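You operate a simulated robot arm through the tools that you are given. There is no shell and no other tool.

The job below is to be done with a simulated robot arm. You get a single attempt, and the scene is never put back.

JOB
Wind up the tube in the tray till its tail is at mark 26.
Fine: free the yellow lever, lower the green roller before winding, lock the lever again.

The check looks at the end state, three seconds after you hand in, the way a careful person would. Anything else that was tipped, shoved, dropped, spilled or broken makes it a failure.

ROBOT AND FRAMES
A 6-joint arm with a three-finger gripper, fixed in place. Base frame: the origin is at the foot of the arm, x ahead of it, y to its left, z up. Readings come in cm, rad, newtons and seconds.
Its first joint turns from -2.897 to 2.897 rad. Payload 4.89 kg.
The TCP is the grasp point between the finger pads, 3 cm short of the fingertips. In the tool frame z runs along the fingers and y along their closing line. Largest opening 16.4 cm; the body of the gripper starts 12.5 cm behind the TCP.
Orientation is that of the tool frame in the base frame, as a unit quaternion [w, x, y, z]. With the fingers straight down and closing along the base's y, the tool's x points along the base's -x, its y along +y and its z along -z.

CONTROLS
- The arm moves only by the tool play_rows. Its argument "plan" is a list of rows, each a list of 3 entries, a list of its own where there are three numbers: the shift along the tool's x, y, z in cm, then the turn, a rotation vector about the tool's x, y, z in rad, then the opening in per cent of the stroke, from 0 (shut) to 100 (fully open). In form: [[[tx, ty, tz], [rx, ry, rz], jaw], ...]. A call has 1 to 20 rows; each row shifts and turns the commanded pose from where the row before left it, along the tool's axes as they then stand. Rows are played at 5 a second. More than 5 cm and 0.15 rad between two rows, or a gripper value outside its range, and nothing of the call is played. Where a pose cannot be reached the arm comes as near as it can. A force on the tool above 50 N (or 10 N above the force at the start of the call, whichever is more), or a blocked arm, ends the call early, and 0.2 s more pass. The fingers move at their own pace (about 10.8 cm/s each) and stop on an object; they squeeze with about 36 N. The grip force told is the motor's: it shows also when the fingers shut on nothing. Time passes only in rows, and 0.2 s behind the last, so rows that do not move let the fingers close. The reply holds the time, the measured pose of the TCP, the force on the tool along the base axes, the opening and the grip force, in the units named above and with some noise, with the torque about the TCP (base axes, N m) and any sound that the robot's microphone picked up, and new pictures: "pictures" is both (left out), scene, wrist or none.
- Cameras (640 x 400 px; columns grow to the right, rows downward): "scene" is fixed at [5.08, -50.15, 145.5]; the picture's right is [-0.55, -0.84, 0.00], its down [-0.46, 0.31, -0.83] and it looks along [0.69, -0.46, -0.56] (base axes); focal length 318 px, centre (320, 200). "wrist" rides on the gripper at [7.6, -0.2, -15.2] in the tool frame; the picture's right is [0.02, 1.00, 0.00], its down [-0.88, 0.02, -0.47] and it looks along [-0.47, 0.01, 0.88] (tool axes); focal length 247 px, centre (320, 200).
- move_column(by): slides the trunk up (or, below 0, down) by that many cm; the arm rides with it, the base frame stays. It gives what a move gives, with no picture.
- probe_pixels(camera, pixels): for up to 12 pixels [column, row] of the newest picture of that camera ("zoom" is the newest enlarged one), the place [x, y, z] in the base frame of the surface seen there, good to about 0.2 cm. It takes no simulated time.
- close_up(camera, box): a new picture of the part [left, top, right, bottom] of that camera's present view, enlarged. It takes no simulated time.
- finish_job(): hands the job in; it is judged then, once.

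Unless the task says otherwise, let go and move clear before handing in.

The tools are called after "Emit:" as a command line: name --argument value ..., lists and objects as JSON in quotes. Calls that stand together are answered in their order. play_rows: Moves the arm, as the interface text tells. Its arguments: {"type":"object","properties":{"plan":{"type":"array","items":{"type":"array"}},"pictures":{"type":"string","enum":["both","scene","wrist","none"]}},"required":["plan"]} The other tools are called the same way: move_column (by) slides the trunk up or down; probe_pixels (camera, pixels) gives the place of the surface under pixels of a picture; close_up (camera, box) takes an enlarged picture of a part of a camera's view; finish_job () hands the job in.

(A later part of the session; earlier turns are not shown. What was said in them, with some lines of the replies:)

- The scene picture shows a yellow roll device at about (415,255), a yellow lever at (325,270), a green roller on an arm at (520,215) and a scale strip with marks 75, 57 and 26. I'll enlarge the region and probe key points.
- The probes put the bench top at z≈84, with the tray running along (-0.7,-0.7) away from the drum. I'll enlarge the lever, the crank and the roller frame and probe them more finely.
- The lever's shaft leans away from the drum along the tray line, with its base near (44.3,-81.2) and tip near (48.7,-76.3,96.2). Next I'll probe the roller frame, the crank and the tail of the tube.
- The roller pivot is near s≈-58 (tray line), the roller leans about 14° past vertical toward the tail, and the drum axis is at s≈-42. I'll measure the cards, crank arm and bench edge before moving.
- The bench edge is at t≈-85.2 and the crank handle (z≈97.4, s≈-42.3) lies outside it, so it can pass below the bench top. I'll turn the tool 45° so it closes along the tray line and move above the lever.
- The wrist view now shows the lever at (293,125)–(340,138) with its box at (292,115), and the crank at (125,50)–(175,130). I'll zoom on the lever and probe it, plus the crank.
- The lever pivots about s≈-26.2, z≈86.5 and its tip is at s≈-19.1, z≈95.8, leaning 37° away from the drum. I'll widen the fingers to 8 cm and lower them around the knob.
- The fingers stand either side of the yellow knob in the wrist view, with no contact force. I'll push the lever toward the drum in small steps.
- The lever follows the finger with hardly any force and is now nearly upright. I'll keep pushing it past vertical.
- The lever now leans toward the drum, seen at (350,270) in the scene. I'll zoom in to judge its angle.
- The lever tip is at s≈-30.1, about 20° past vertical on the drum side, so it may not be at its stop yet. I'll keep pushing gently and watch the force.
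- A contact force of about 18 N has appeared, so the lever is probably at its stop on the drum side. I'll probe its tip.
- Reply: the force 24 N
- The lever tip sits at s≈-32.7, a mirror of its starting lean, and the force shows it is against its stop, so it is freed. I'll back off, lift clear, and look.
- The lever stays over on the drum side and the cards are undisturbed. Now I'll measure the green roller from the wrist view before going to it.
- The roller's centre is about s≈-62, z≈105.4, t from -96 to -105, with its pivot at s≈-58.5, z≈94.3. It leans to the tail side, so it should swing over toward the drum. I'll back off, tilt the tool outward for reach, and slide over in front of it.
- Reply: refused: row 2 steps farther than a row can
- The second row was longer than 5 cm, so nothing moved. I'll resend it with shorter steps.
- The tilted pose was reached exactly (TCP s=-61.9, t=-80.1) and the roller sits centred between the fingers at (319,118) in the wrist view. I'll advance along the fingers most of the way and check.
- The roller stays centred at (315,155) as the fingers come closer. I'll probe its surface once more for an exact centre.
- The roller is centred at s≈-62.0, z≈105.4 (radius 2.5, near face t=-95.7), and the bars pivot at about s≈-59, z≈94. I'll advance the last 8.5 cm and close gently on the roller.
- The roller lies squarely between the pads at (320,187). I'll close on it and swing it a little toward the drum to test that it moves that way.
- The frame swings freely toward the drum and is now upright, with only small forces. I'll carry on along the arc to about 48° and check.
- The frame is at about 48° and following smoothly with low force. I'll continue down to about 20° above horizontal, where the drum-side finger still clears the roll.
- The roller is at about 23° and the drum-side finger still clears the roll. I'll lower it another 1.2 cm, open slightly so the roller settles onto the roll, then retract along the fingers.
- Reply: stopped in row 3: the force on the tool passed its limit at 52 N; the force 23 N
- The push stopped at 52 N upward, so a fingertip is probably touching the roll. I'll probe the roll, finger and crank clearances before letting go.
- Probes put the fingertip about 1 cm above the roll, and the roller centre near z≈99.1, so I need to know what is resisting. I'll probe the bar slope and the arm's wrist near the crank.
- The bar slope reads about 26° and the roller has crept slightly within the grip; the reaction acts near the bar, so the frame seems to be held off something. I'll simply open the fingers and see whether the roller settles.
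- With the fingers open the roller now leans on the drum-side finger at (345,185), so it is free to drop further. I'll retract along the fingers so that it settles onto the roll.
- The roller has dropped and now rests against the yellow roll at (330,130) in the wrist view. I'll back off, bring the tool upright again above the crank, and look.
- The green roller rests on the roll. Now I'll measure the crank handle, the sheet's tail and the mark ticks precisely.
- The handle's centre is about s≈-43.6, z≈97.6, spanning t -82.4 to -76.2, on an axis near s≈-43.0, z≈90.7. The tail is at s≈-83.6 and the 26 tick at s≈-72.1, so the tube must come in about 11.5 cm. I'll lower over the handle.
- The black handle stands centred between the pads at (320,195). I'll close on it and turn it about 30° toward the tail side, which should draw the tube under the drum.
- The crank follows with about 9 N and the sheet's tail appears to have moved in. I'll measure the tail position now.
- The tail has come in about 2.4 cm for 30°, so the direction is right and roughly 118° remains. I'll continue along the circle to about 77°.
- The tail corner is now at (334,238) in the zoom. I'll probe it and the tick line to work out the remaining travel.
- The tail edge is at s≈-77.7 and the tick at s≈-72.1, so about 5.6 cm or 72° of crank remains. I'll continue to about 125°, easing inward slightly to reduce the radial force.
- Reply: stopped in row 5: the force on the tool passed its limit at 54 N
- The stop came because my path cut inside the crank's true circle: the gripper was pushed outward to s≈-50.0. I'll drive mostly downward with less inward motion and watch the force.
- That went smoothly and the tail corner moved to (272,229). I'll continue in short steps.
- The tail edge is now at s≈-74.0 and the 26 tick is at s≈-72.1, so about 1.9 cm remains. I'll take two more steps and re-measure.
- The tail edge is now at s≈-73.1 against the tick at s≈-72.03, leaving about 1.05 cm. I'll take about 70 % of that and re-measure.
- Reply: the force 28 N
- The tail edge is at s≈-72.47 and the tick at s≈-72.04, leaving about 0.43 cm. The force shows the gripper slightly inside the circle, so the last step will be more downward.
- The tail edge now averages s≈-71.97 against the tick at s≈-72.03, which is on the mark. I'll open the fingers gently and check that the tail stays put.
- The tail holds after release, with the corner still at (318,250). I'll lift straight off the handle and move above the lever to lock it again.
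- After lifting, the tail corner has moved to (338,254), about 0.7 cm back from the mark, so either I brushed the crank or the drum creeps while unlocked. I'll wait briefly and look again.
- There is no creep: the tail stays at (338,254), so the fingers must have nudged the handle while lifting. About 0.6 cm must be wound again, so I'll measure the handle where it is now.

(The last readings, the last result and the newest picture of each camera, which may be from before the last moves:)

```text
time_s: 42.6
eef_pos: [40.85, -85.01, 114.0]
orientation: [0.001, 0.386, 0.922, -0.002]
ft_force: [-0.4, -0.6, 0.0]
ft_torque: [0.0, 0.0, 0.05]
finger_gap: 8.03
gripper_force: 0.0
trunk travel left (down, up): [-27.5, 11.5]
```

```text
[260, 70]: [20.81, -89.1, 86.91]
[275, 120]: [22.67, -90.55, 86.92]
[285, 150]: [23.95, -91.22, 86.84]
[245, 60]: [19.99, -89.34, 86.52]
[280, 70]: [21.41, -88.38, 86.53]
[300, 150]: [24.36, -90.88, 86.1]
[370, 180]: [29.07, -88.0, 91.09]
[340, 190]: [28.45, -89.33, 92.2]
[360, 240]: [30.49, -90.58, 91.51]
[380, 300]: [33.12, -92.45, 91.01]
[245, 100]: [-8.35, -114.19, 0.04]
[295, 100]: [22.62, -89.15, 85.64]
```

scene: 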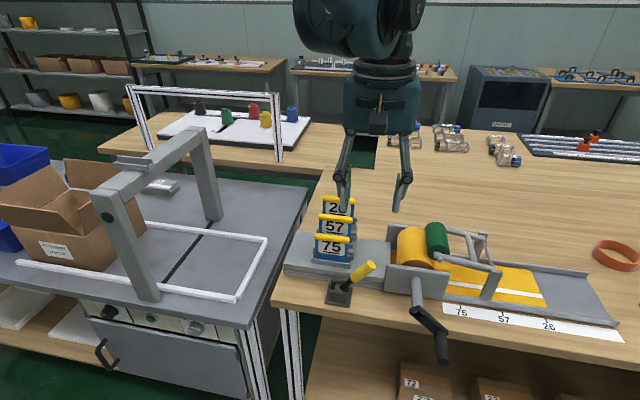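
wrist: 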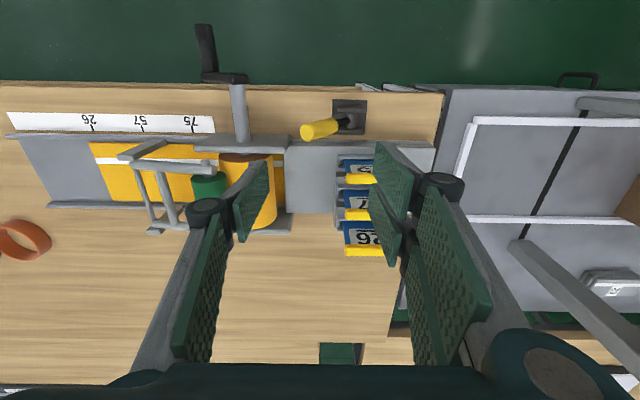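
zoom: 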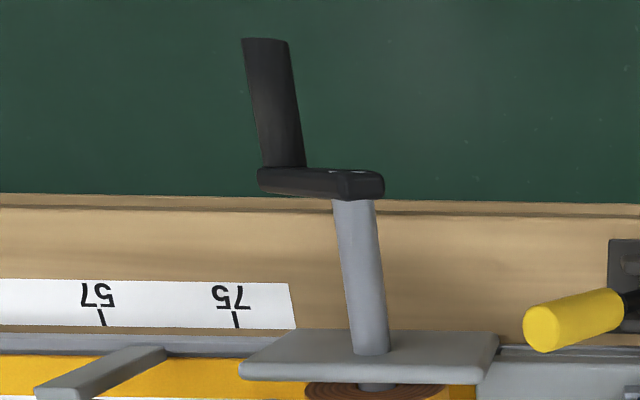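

The handle's centre is at s≈-48.2, z≈85.75 (about 132°), and it must go to about 140°. I'll push it with closed fingers from the tail side, which lets me back away without dragging it.

Emit:
play_rows --plan '[[[2.14, -4.16, 0], [0, 0, 0], 20], [[2.14, -4.16, 0], [0, 0, 0], 0], [[2.14, -4.16, 0], [0, 0, 0], 0], [[2.14, -4.16, 0], [0, 0, 0], 0], [[2.14, -4.3, 0], [0, 0, 0], 0], [[0, 0, 4.7], [0, 0, 0], 0], [[0, 0, 4.7], [0, 0, 0], 0], [[0, 0, 4.7], [0, 0, 0], 0], [[0, 0, 4.7], [0, 0, 0], 0], [[0, 0, 4.7], [0, 0, 0], 0], [[0, 0, 4.5], [0, 0, 0], 0], [[0, 0, 0], [0, 0, 0], 0]]'

Emit:
close_up --camera "scene" --box '[500, 270, 590, 330]'

```text
time_s: 45.2
eef_pos: [18.52, -92.09, 85.82]
orientation: [0.002, 0.386, 0.922, -0.002]
ft_force: [0.2, -0.5, -0.5]
ft_torque: [0.08, 0.01, -0.01]
finger_gap: 0.0
gripper_force: 36.0
trunk travel left (down, up): [-27.5, 11.5]
```

scene: 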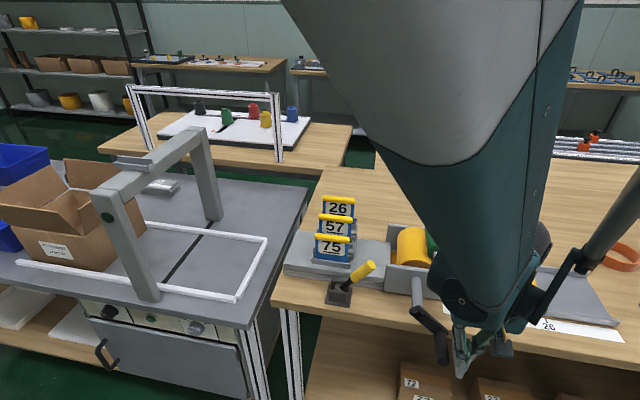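
wrist: 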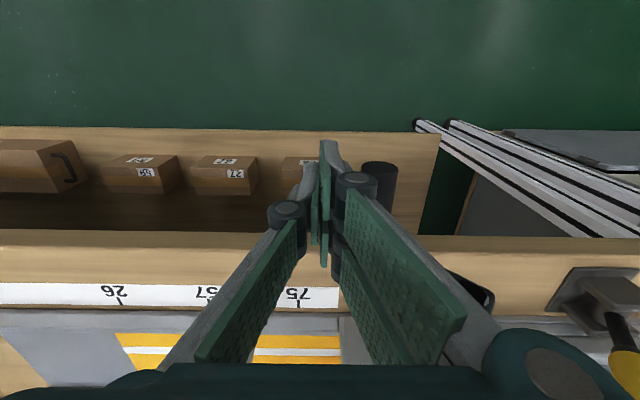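

```text
6.67 times, centred on (545, 300) of scene
```

zoom: 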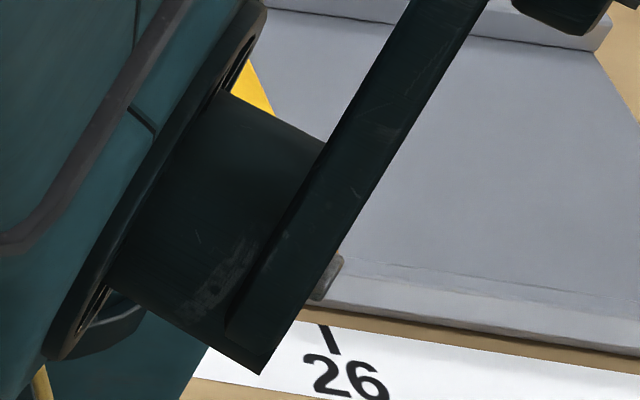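

The arm hides the tail from the scene camera here, but the wrist view shows the tail at (118,335) and the 26 tick at (120,300). I'll move up to the handle and then measure through the wrist camera.

Emit:
play_rows --plan '[[[0, 0.7, 0], [0, 0, 0], 0], [[0, 0.7, 0], [0, 0, 0], 0], [[0, 0, 0], [0, 0, 0], 0]]' --pictures "both"

Emit:
close_up --camera "wrist" --box '[60, 270, 220, 370]'

Emit:
probe_pixels --camera "zoom" --pixels '[[200, 250], [220, 300], [240, 350], [250, 280], [200, 130], [190, 120], [210, 260], [260, 320]]'

```text
time_s: 46.0
eef_pos: [19.48, -91.06, 85.88]
orientation: [0.001, 0.385, 0.923, -0.003]
ft_force: [-1.3, 0.0, 1.0]
ft_torque: [0.04, 0.0, 0.05]
finger_gap: 0.0
gripper_force: 35.9
trunk travel left (down, up): [-27.5, 11.5]
```

scene: 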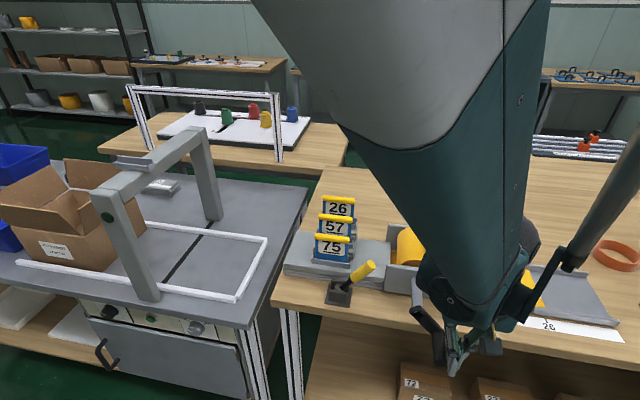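
wrist: 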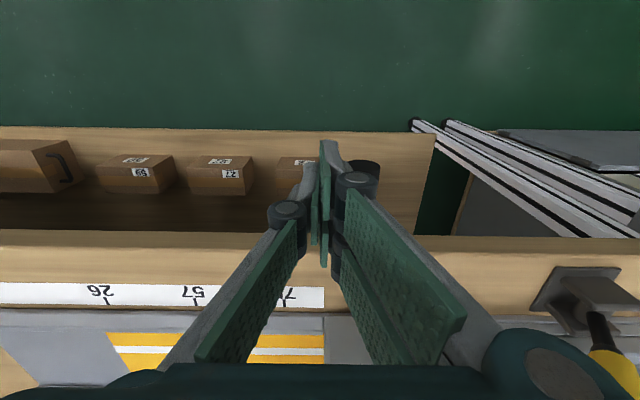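

```text
4.00 times, centred on (140, 320) of wrist
```

zoom: 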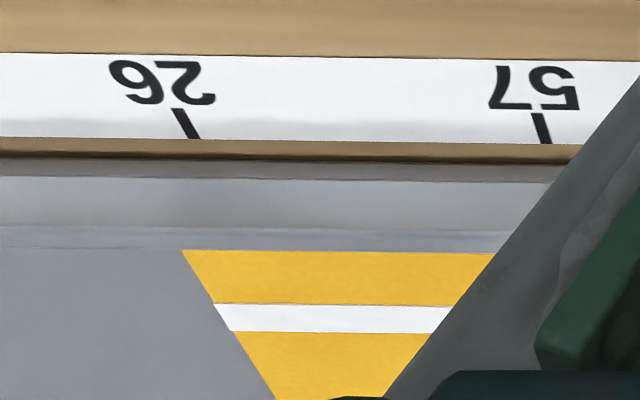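

```text
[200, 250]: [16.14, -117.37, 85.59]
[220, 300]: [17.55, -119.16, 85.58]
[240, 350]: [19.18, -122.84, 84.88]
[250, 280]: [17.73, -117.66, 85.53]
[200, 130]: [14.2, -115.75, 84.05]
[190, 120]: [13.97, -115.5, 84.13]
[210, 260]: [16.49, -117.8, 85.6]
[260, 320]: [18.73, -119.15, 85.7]
```

The wrist zoom shows the tail corner at (182,250) and the 26 tick at (185,125). I'll check against the scene view, where the tail is partly visible again.

Emit:
close_up --camera "scene" --box '[500, 270, 590, 330]'

Emit:
close_up --camera "wrist" --box '[300, 120, 420, 220]'

```text
6.67 times, centred on (545, 300) of scene
```

zoom: 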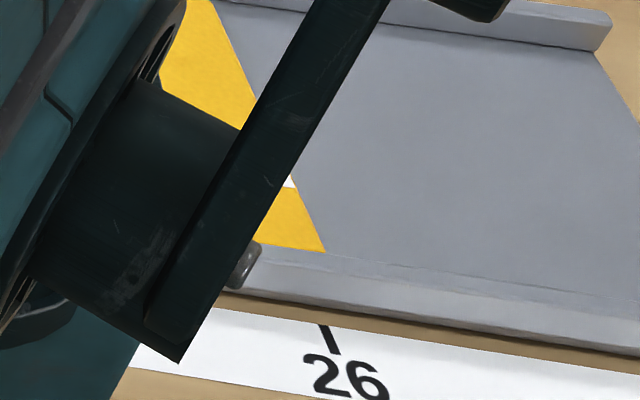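

```text
4.00 times, centred on (360, 170) of wrist
```

zoom: 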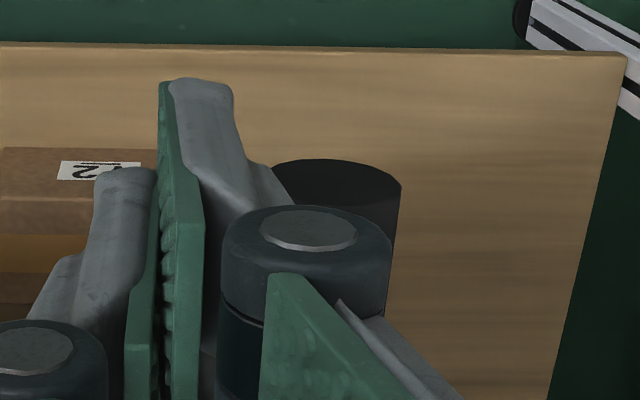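

The tail corner is at (325,251) in the scene zoom, so the push has already recovered most of the slip; about 0.15 cm is left. I'll nudge a little more.

Emit:
play_rows --plan '[[[0, 0.2, 0], [0, 0, 0], 0], [[0, 0, 0], [0, 0, 0], 0]]' --pictures "both"

Emit:
close_up --camera "wrist" --box '[60, 270, 220, 370]'

Emit:
probe_pixels --camera "zoom" --pixels '[[200, 260], [210, 280], [220, 300], [195, 255], [195, 135], [188, 125], [205, 270], [230, 320]]'

Emit:
close_up --camera "scene" --box '[500, 270, 590, 330]'

```text
time_s: 46.6
eef_pos: [19.6, -90.86, 85.78]
orientation: [0.001, 0.386, 0.923, -0.002]
ft_force: [-2.0, -2.4, 1.3]
ft_torque: [0.01, 0.01, 0.01]
finger_gap: 0.0
gripper_force: 35.9
trunk travel left (down, up): [-27.5, 11.5]
```

scene: 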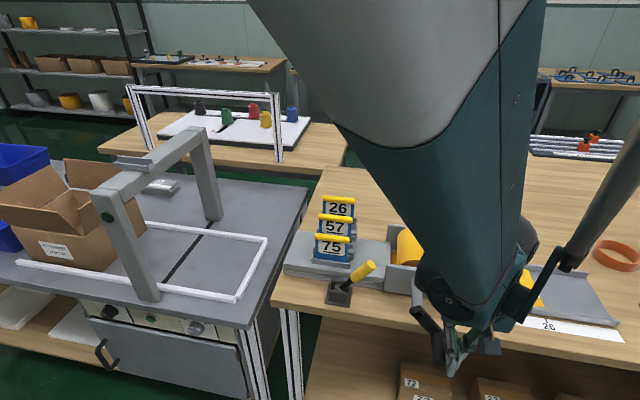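
wrist: 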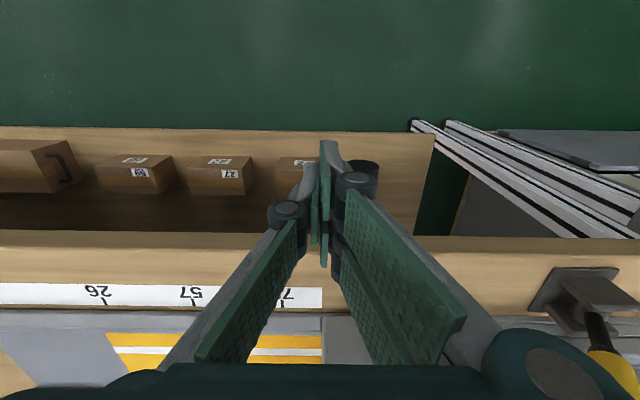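

```text
4.00 times, centred on (140, 320) of wrist
```

zoom: 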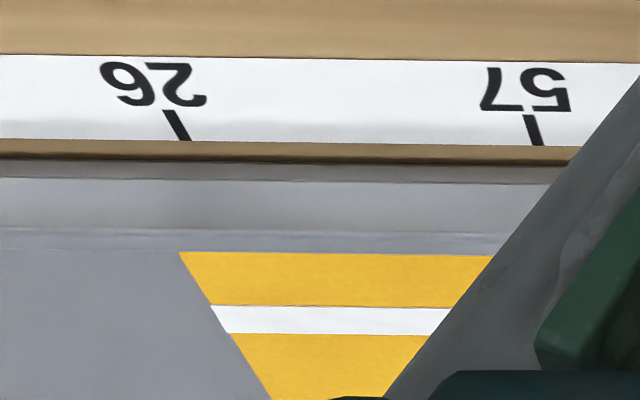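

```text
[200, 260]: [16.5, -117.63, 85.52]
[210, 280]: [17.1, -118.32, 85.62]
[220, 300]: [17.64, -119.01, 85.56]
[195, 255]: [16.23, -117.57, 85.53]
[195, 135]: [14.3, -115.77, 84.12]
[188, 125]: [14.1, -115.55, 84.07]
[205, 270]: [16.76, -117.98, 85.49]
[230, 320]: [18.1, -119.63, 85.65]
```

```text
6.67 times, centred on (545, 300) of scene
```

zoom: 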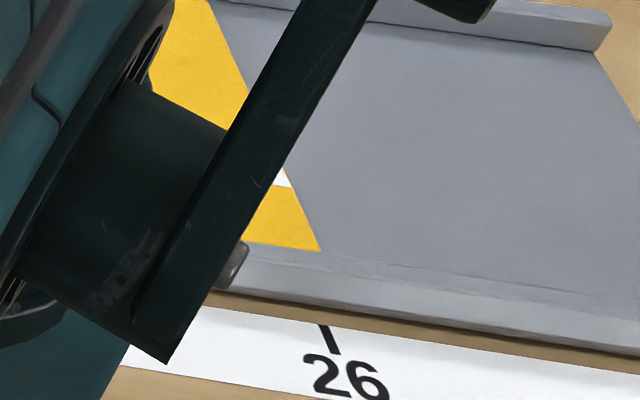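

Both views now agree: tail edge at s≈-71.96 and tick at s≈-71.95. I'll back straight away toward the tail side and lift, then recheck.

Emit:
play_rows --plan '[[[0, -0.8, 0], [0, 0, 0], 0], [[0, -1.2, 0], [0, 0, 0], 0], [[0.5, -1.0, -2], [0, 0, 0], 0], [[0, 0, -4.7], [0, 0, 0], 0], [[0, 0, -4.7], [0, 0, 0], 0], [[0, 0, -4.7], [0, 0, 0], 0], [[0, 0, -4.7], [0, 0, 0], 0], [[0, 0, -4.7], [0, 0, 0], 0], [[0, 0, -3], [0, 0, 0], 0], [[0, 4.5, 0], [0, 0, 0], 0], [[0, 4.5, 0], [0, 0, 0], 0], [[-2.2, 4.2, 0], [0, 0, 0], 30], [[-2.2, 4.2, 0], [0, 0, 0], 49], [[-3.0, 3.5, 0], [0, 0, 0], 49], [[-3.3, 1.7, 0], [0, 0, 0], 49], [[0, 0, 0], [0, 0, 0], 49]]'

Emit:
close_up --camera "scene" --box '[500, 270, 590, 330]'

```text
time_s: 50.0
eef_pos: [40.89, -84.49, 114.32]
orientation: [0.001, 0.385, 0.923, -0.001]
ft_force: [0.8, 0.7, -0.8]
ft_torque: [0.0, 0.11, 0.02]
finger_gap: 8.03
gripper_force: 0.0
trunk travel left (down, up): [-27.5, 11.5]
```

scene: 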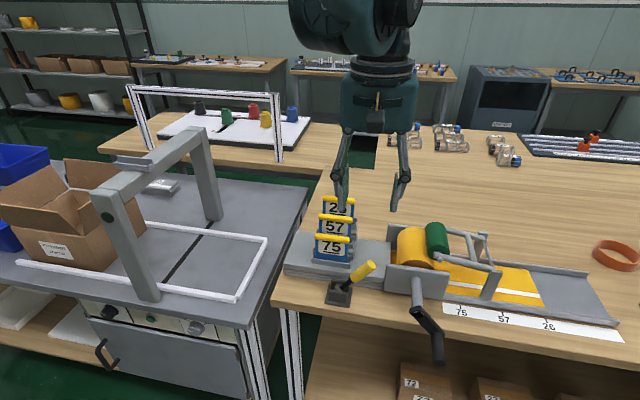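
wrist: 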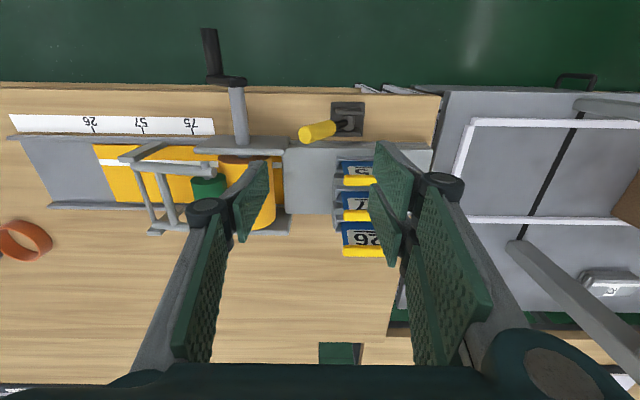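

```text
6.67 times, centred on (545, 300) of scene
```

zoom: 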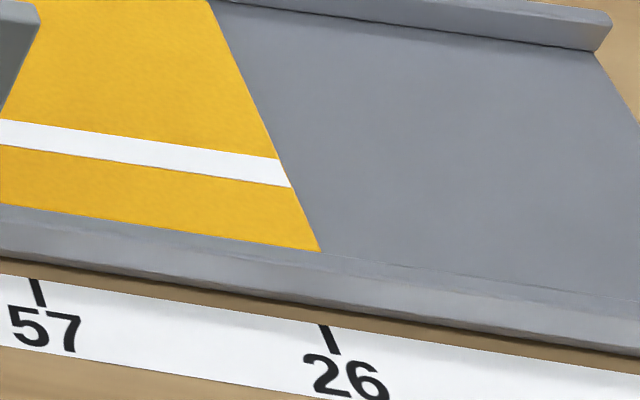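

The tail corner is unchanged at (320,251) after backing off. Now I'll check the lever's position before lowering the fingers around it.

Emit:
probe_pixels --camera "wrist" --pixels '[[306, 138], [318, 131], [330, 127], [303, 133], [307, 143], [345, 122]]'

```text
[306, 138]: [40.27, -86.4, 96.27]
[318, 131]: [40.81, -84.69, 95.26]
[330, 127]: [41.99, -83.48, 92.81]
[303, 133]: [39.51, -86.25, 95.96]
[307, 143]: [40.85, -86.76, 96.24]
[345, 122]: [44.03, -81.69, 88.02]
```

The lever tip is still at s≈-32.6, z≈96.2. I'll lower the open fingers around it as before.

Emit:
play_rows --plan '[[[-0.45, -0.27, 0], [0, 0, 0], 49], [[0, 0, 4.1], [0, 0, 0], 49], [[0, 0, 4.1], [0, 0, 0], 49], [[0, 0, 4.1], [0, 0, 0], 49], [[0, 0, 4.1], [0, 0, 0], 49], [[0, 0, 3.9], [0, 0, 0], 49], [[0, 0, 0], [0, 0, 0], 49]]'

```text
time_s: 51.6
eef_pos: [40.99, -85.03, 93.71]
orientation: [0.0, 0.386, 0.922, -0.002]
ft_force: [0.4, -0.1, -1.0]
ft_torque: [0.09, 0.02, -0.01]
finger_gap: 8.02
gripper_force: 0.0
trunk travel left (down, up): [-27.5, 11.5]
```

scene: 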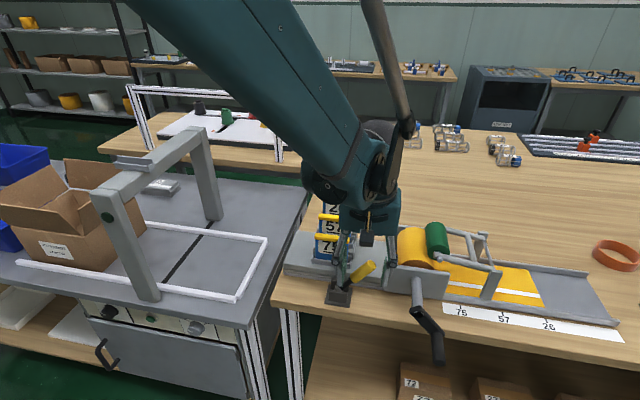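
wrist: 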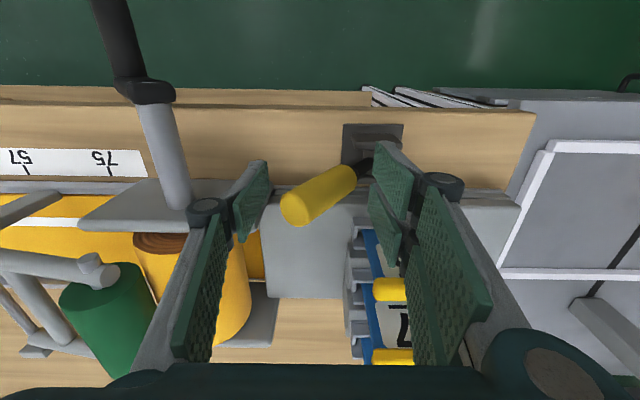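

The fingers straddle the knob with no contact. I'll push the lever back away from the drum to its original side.

Emit:
play_rows --plan '[[[0, 1, 0], [0, 0, 0], 49], [[0, 1, 0], [0, 0, 0], 49], [[0, 1, 0], [0, 0, 0], 49], [[0, 1, 0], [0, 0, 0], 49], [[0, 1, 0], [0, 0, 0], 49], [[0, 1, 0], [0, 0, 0], 49], [[0, 1, 0], [0, 0, 0], 49], [[0, 1, 0], [0, 0, 0], 49], [[0, 1, 0], [0, 0, 0], 49], [[0, 0.8, 0], [0, 0, 0], 49], [[0, 0, 0], [0, 0, 0], 49]]'

Emit:
probe_pixels --camera "wrist" --pixels '[[345, 200], [330, 185], [315, 178], [355, 205]]'

```text
time_s: 54.0
eef_pos: [47.92, -78.05, 94.04]
orientation: [0.001, 0.386, 0.923, -0.002]
ft_force: [-0.2, -3.0, -0.9]
ft_torque: [-0.03, -0.01, 0.03]
finger_gap: 8.11
gripper_force: 1.6
trunk travel left (down, up): [-27.5, 11.5]
```

scene: 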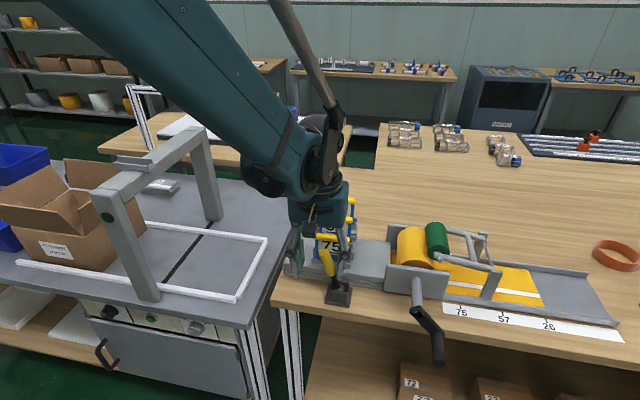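
wrist: 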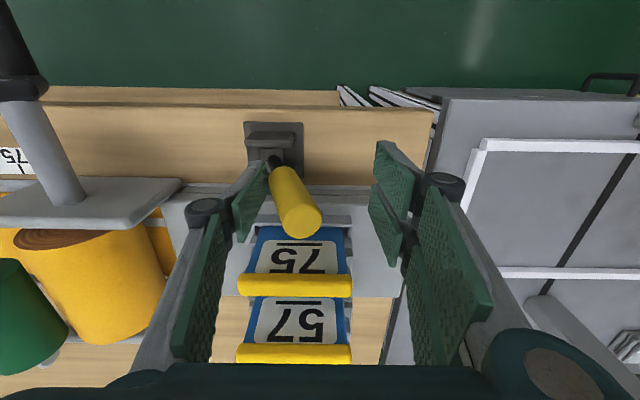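

```text
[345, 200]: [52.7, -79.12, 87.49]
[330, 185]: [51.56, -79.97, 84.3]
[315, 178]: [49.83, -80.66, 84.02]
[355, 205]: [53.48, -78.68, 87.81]
```

The lever is about 24° over on its original side and needs a little more to reach its stop. I'll continue in small steps until the force rises.

Emit:
play_rows --plan '[[[0, 0.5, 0], [0, 0, 0], 49], [[0, 0.5, 0], [0, 0, 0], 49], [[0, 0.4, 0], [0, 0, 0], 49], [[0, 0.3, 0], [0, 0, 0], 49], [[0, 0, 0], [0, 0, 0], 49]]'

Emit:
close_up --camera "wrist" --box '[200, 100, 400, 260]'

```text
time_s: 55.2
eef_pos: [49.14, -76.86, 94.02]
orientation: [0.001, 0.386, 0.922, -0.002]
ft_force: [-6.7, -4.4, -8.5]
ft_torque: [0.16, -0.08, -0.07]
finger_gap: 8.3
gripper_force: 3.1
trunk travel left (down, up): [-27.5, 11.5]
```

scene: 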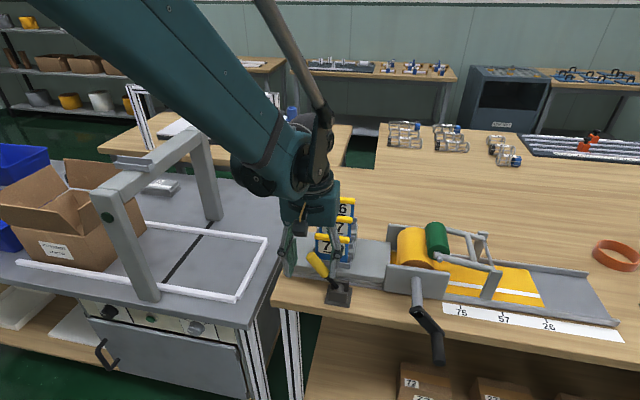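
wrist: 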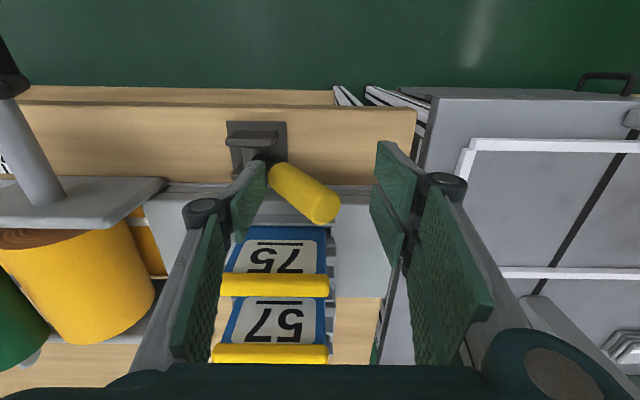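

```text
2.50 times, centred on (300, 180) of wrist
```

zoom: 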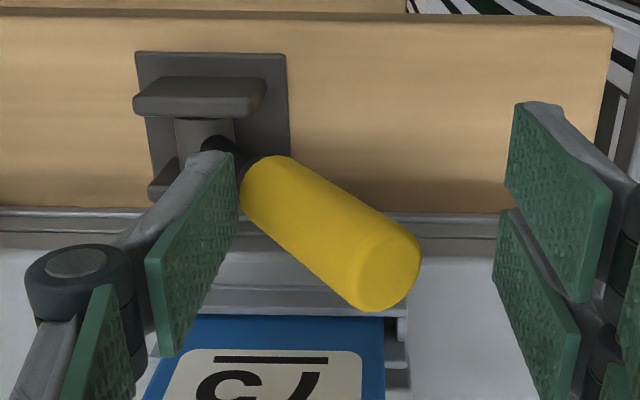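

A force of about 12 N has appeared, suggesting the lever's stop. I'll probe the knob's tip to compare with where it started.

Emit:
probe_pixels --camera "zoom" --pixels '[[390, 270], [370, 230], [320, 200], [280, 175], [400, 250]]'

Emit:
play_rows --plan '[[[0, 0.3, 0], [0, 0, 0], 49], [[0, 0, 0], [0, 0, 0], 49]]' --pictures "wrist"

Emit:
probe_pixels --camera "wrist" --pixels '[[325, 207], [318, 195], [300, 185]]'

```text
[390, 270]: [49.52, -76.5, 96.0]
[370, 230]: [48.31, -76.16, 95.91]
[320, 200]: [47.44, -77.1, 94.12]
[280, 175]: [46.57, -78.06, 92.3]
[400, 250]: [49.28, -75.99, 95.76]
```

```text
time_s: 55.8
eef_pos: [49.24, -76.74, 94.2]
orientation: [0.001, 0.385, 0.923, -0.003]
ft_force: [-5.6, -12.3, 4.7]
ft_torque: [-0.5, 0.3, 0.22]
finger_gap: 8.61
gripper_force: 6.8
trunk travel left (down, up): [-27.5, 11.5]
```

wrist: 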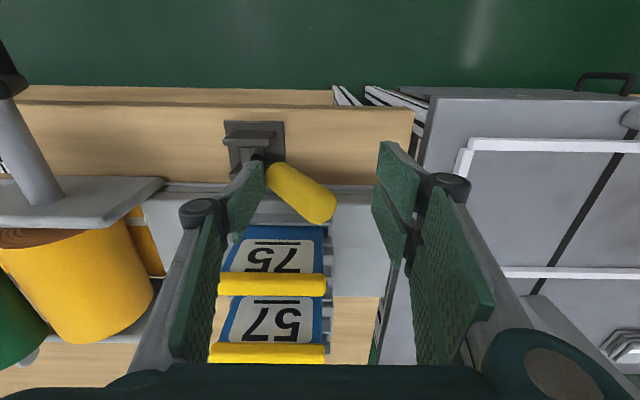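

```text
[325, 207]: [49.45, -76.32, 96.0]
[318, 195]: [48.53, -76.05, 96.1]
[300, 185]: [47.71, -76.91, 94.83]
```

The knob tip is at (49.5,-76.4,96.0), matching its original locked position, and it is against its stop. I'll back off, lift clear and check everything.

Emit:
play_rows --plan '[[[0, -0.6, 0], [0, 0, 0], 49], [[0, -0.2, -0.5], [0, 0, 0], 49], [[0, 0, -4], [0, 0, 0], 49], [[0, 0, -4.5], [0, 0, 0], 49], [[0, 0, -4.5], [0, 0, 0], 49], [[0, 0, -4.5], [0, 0, 0], 49], [[0, 0, -4.5], [0, 0, 0], 49], [[4.5, 0, 0], [0, 0, 0], 49], [[4.5, 0, 0], [0, 0, 0], 49], [[4.5, 0, -1], [0, 0, 0], 49], [[4.5, 0, -1], [0, 0, 0], 49], [[4.5, 0, -1], [0, 0, 0], 49], [[0, 0, 0], [0, 0, 0], 49]]'

Emit:
close_up --camera "scene" --box '[270, 190, 470, 330]'

Emit:
close_up --camera "scene" --box '[380, 200, 640, 340]'

Emit:
close_up --camera "scene" --box '[500, 270, 590, 330]'

Emit:
probe_pixels --camera "zoom" --pixels '[[310, 235], [305, 225], [295, 205], [285, 185], [275, 165], [265, 145], [320, 328], [329, 340], [335, 350], [250, 110], [230, 60]]'

```text
time_s: 58.6
eef_pos: [32.82, -60.83, 119.55]
orientation: [0.001, 0.385, 0.923, -0.002]
ft_force: [-1.4, 0.8, 0.0]
ft_torque: [-0.19, -0.13, 0.02]
finger_gap: 8.04
gripper_force: 0.0
trunk travel left (down, up): [-27.5, 11.5]
```

scene: 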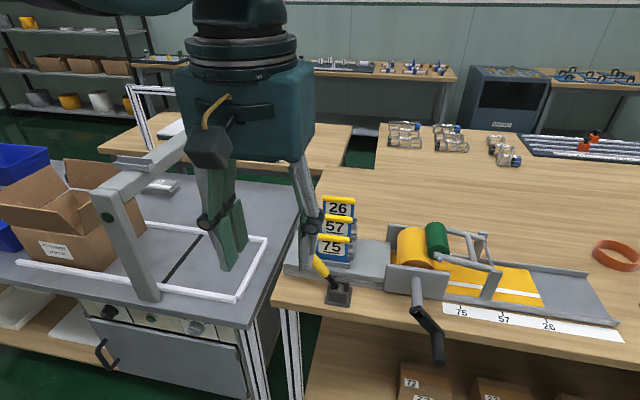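
wrist: 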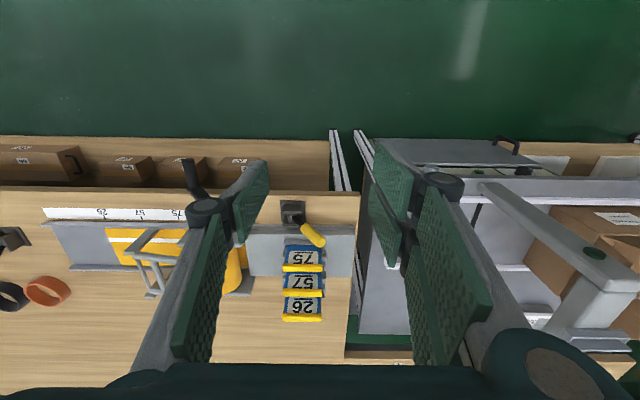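

```text
2.86 times, centred on (370, 260) of scene
```

zoom: 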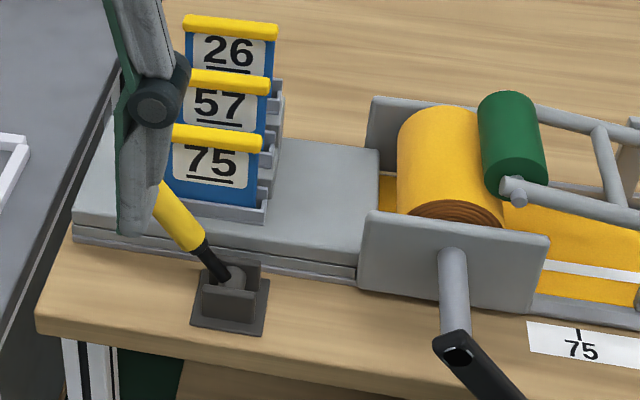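

```text
2.46 times, centred on (510, 270) of scene
```

zoom: 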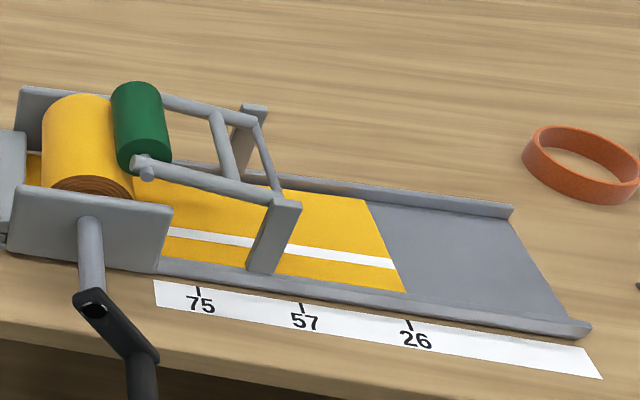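

```text
6.67 times, centred on (545, 300) of scene
```

zoom: 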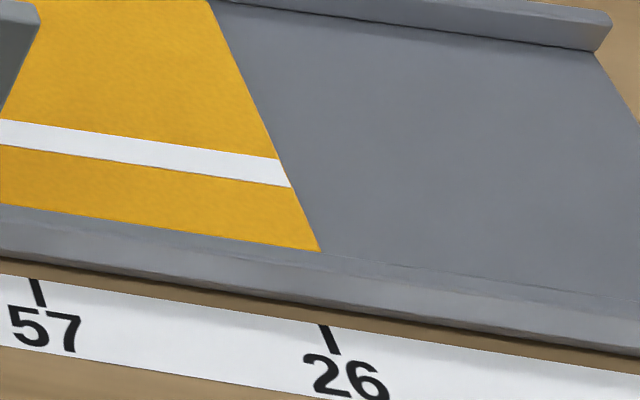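

```text
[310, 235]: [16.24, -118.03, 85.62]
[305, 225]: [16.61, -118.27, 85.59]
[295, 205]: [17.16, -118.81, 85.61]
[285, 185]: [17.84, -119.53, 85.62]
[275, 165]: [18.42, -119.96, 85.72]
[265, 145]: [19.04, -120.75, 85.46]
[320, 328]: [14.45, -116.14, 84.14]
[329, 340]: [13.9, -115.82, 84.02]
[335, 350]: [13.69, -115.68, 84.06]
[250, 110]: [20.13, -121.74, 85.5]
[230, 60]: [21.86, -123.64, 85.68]
```

The tail edge reads s≈-72.05 against the 26 tick at s≈-72.03, and the lever is back in its locked lean at (313,235) in the wrist view. The green roller rests on the roll, the cards are untouched, and the gripper is open and clear, so I'm handing in.

Emit:
finish_job

```text
The job is handed in.
```

The tube is wound so its tail sits on mark 26, within about 0.1 cm of the tick by my last camera readings. I've handed the job in, but I haven't seen the check's verdict.

- **Lever:** I freed the yellow lever before winding and locked it again afterwards. Its knob is back where it started.
- **Roller:** I lowered the green roller toward the drum before winding. It dropped the last few centimetres after I let go, and it rests on the yellow roll. The job didn't say which way to lower it; I chose the drum side because it was parked leaning the other way.
- **Winding:** My fingers nudged the crank when I first lifted off, and the tail slipped back about 0.7 cm. I pushed the crank forward again before locking the lever. The tail was still on the mark when I checked after locking.

The final pictures showed no sign of anything else being moved, and the gripper was open and clear when I handed in.
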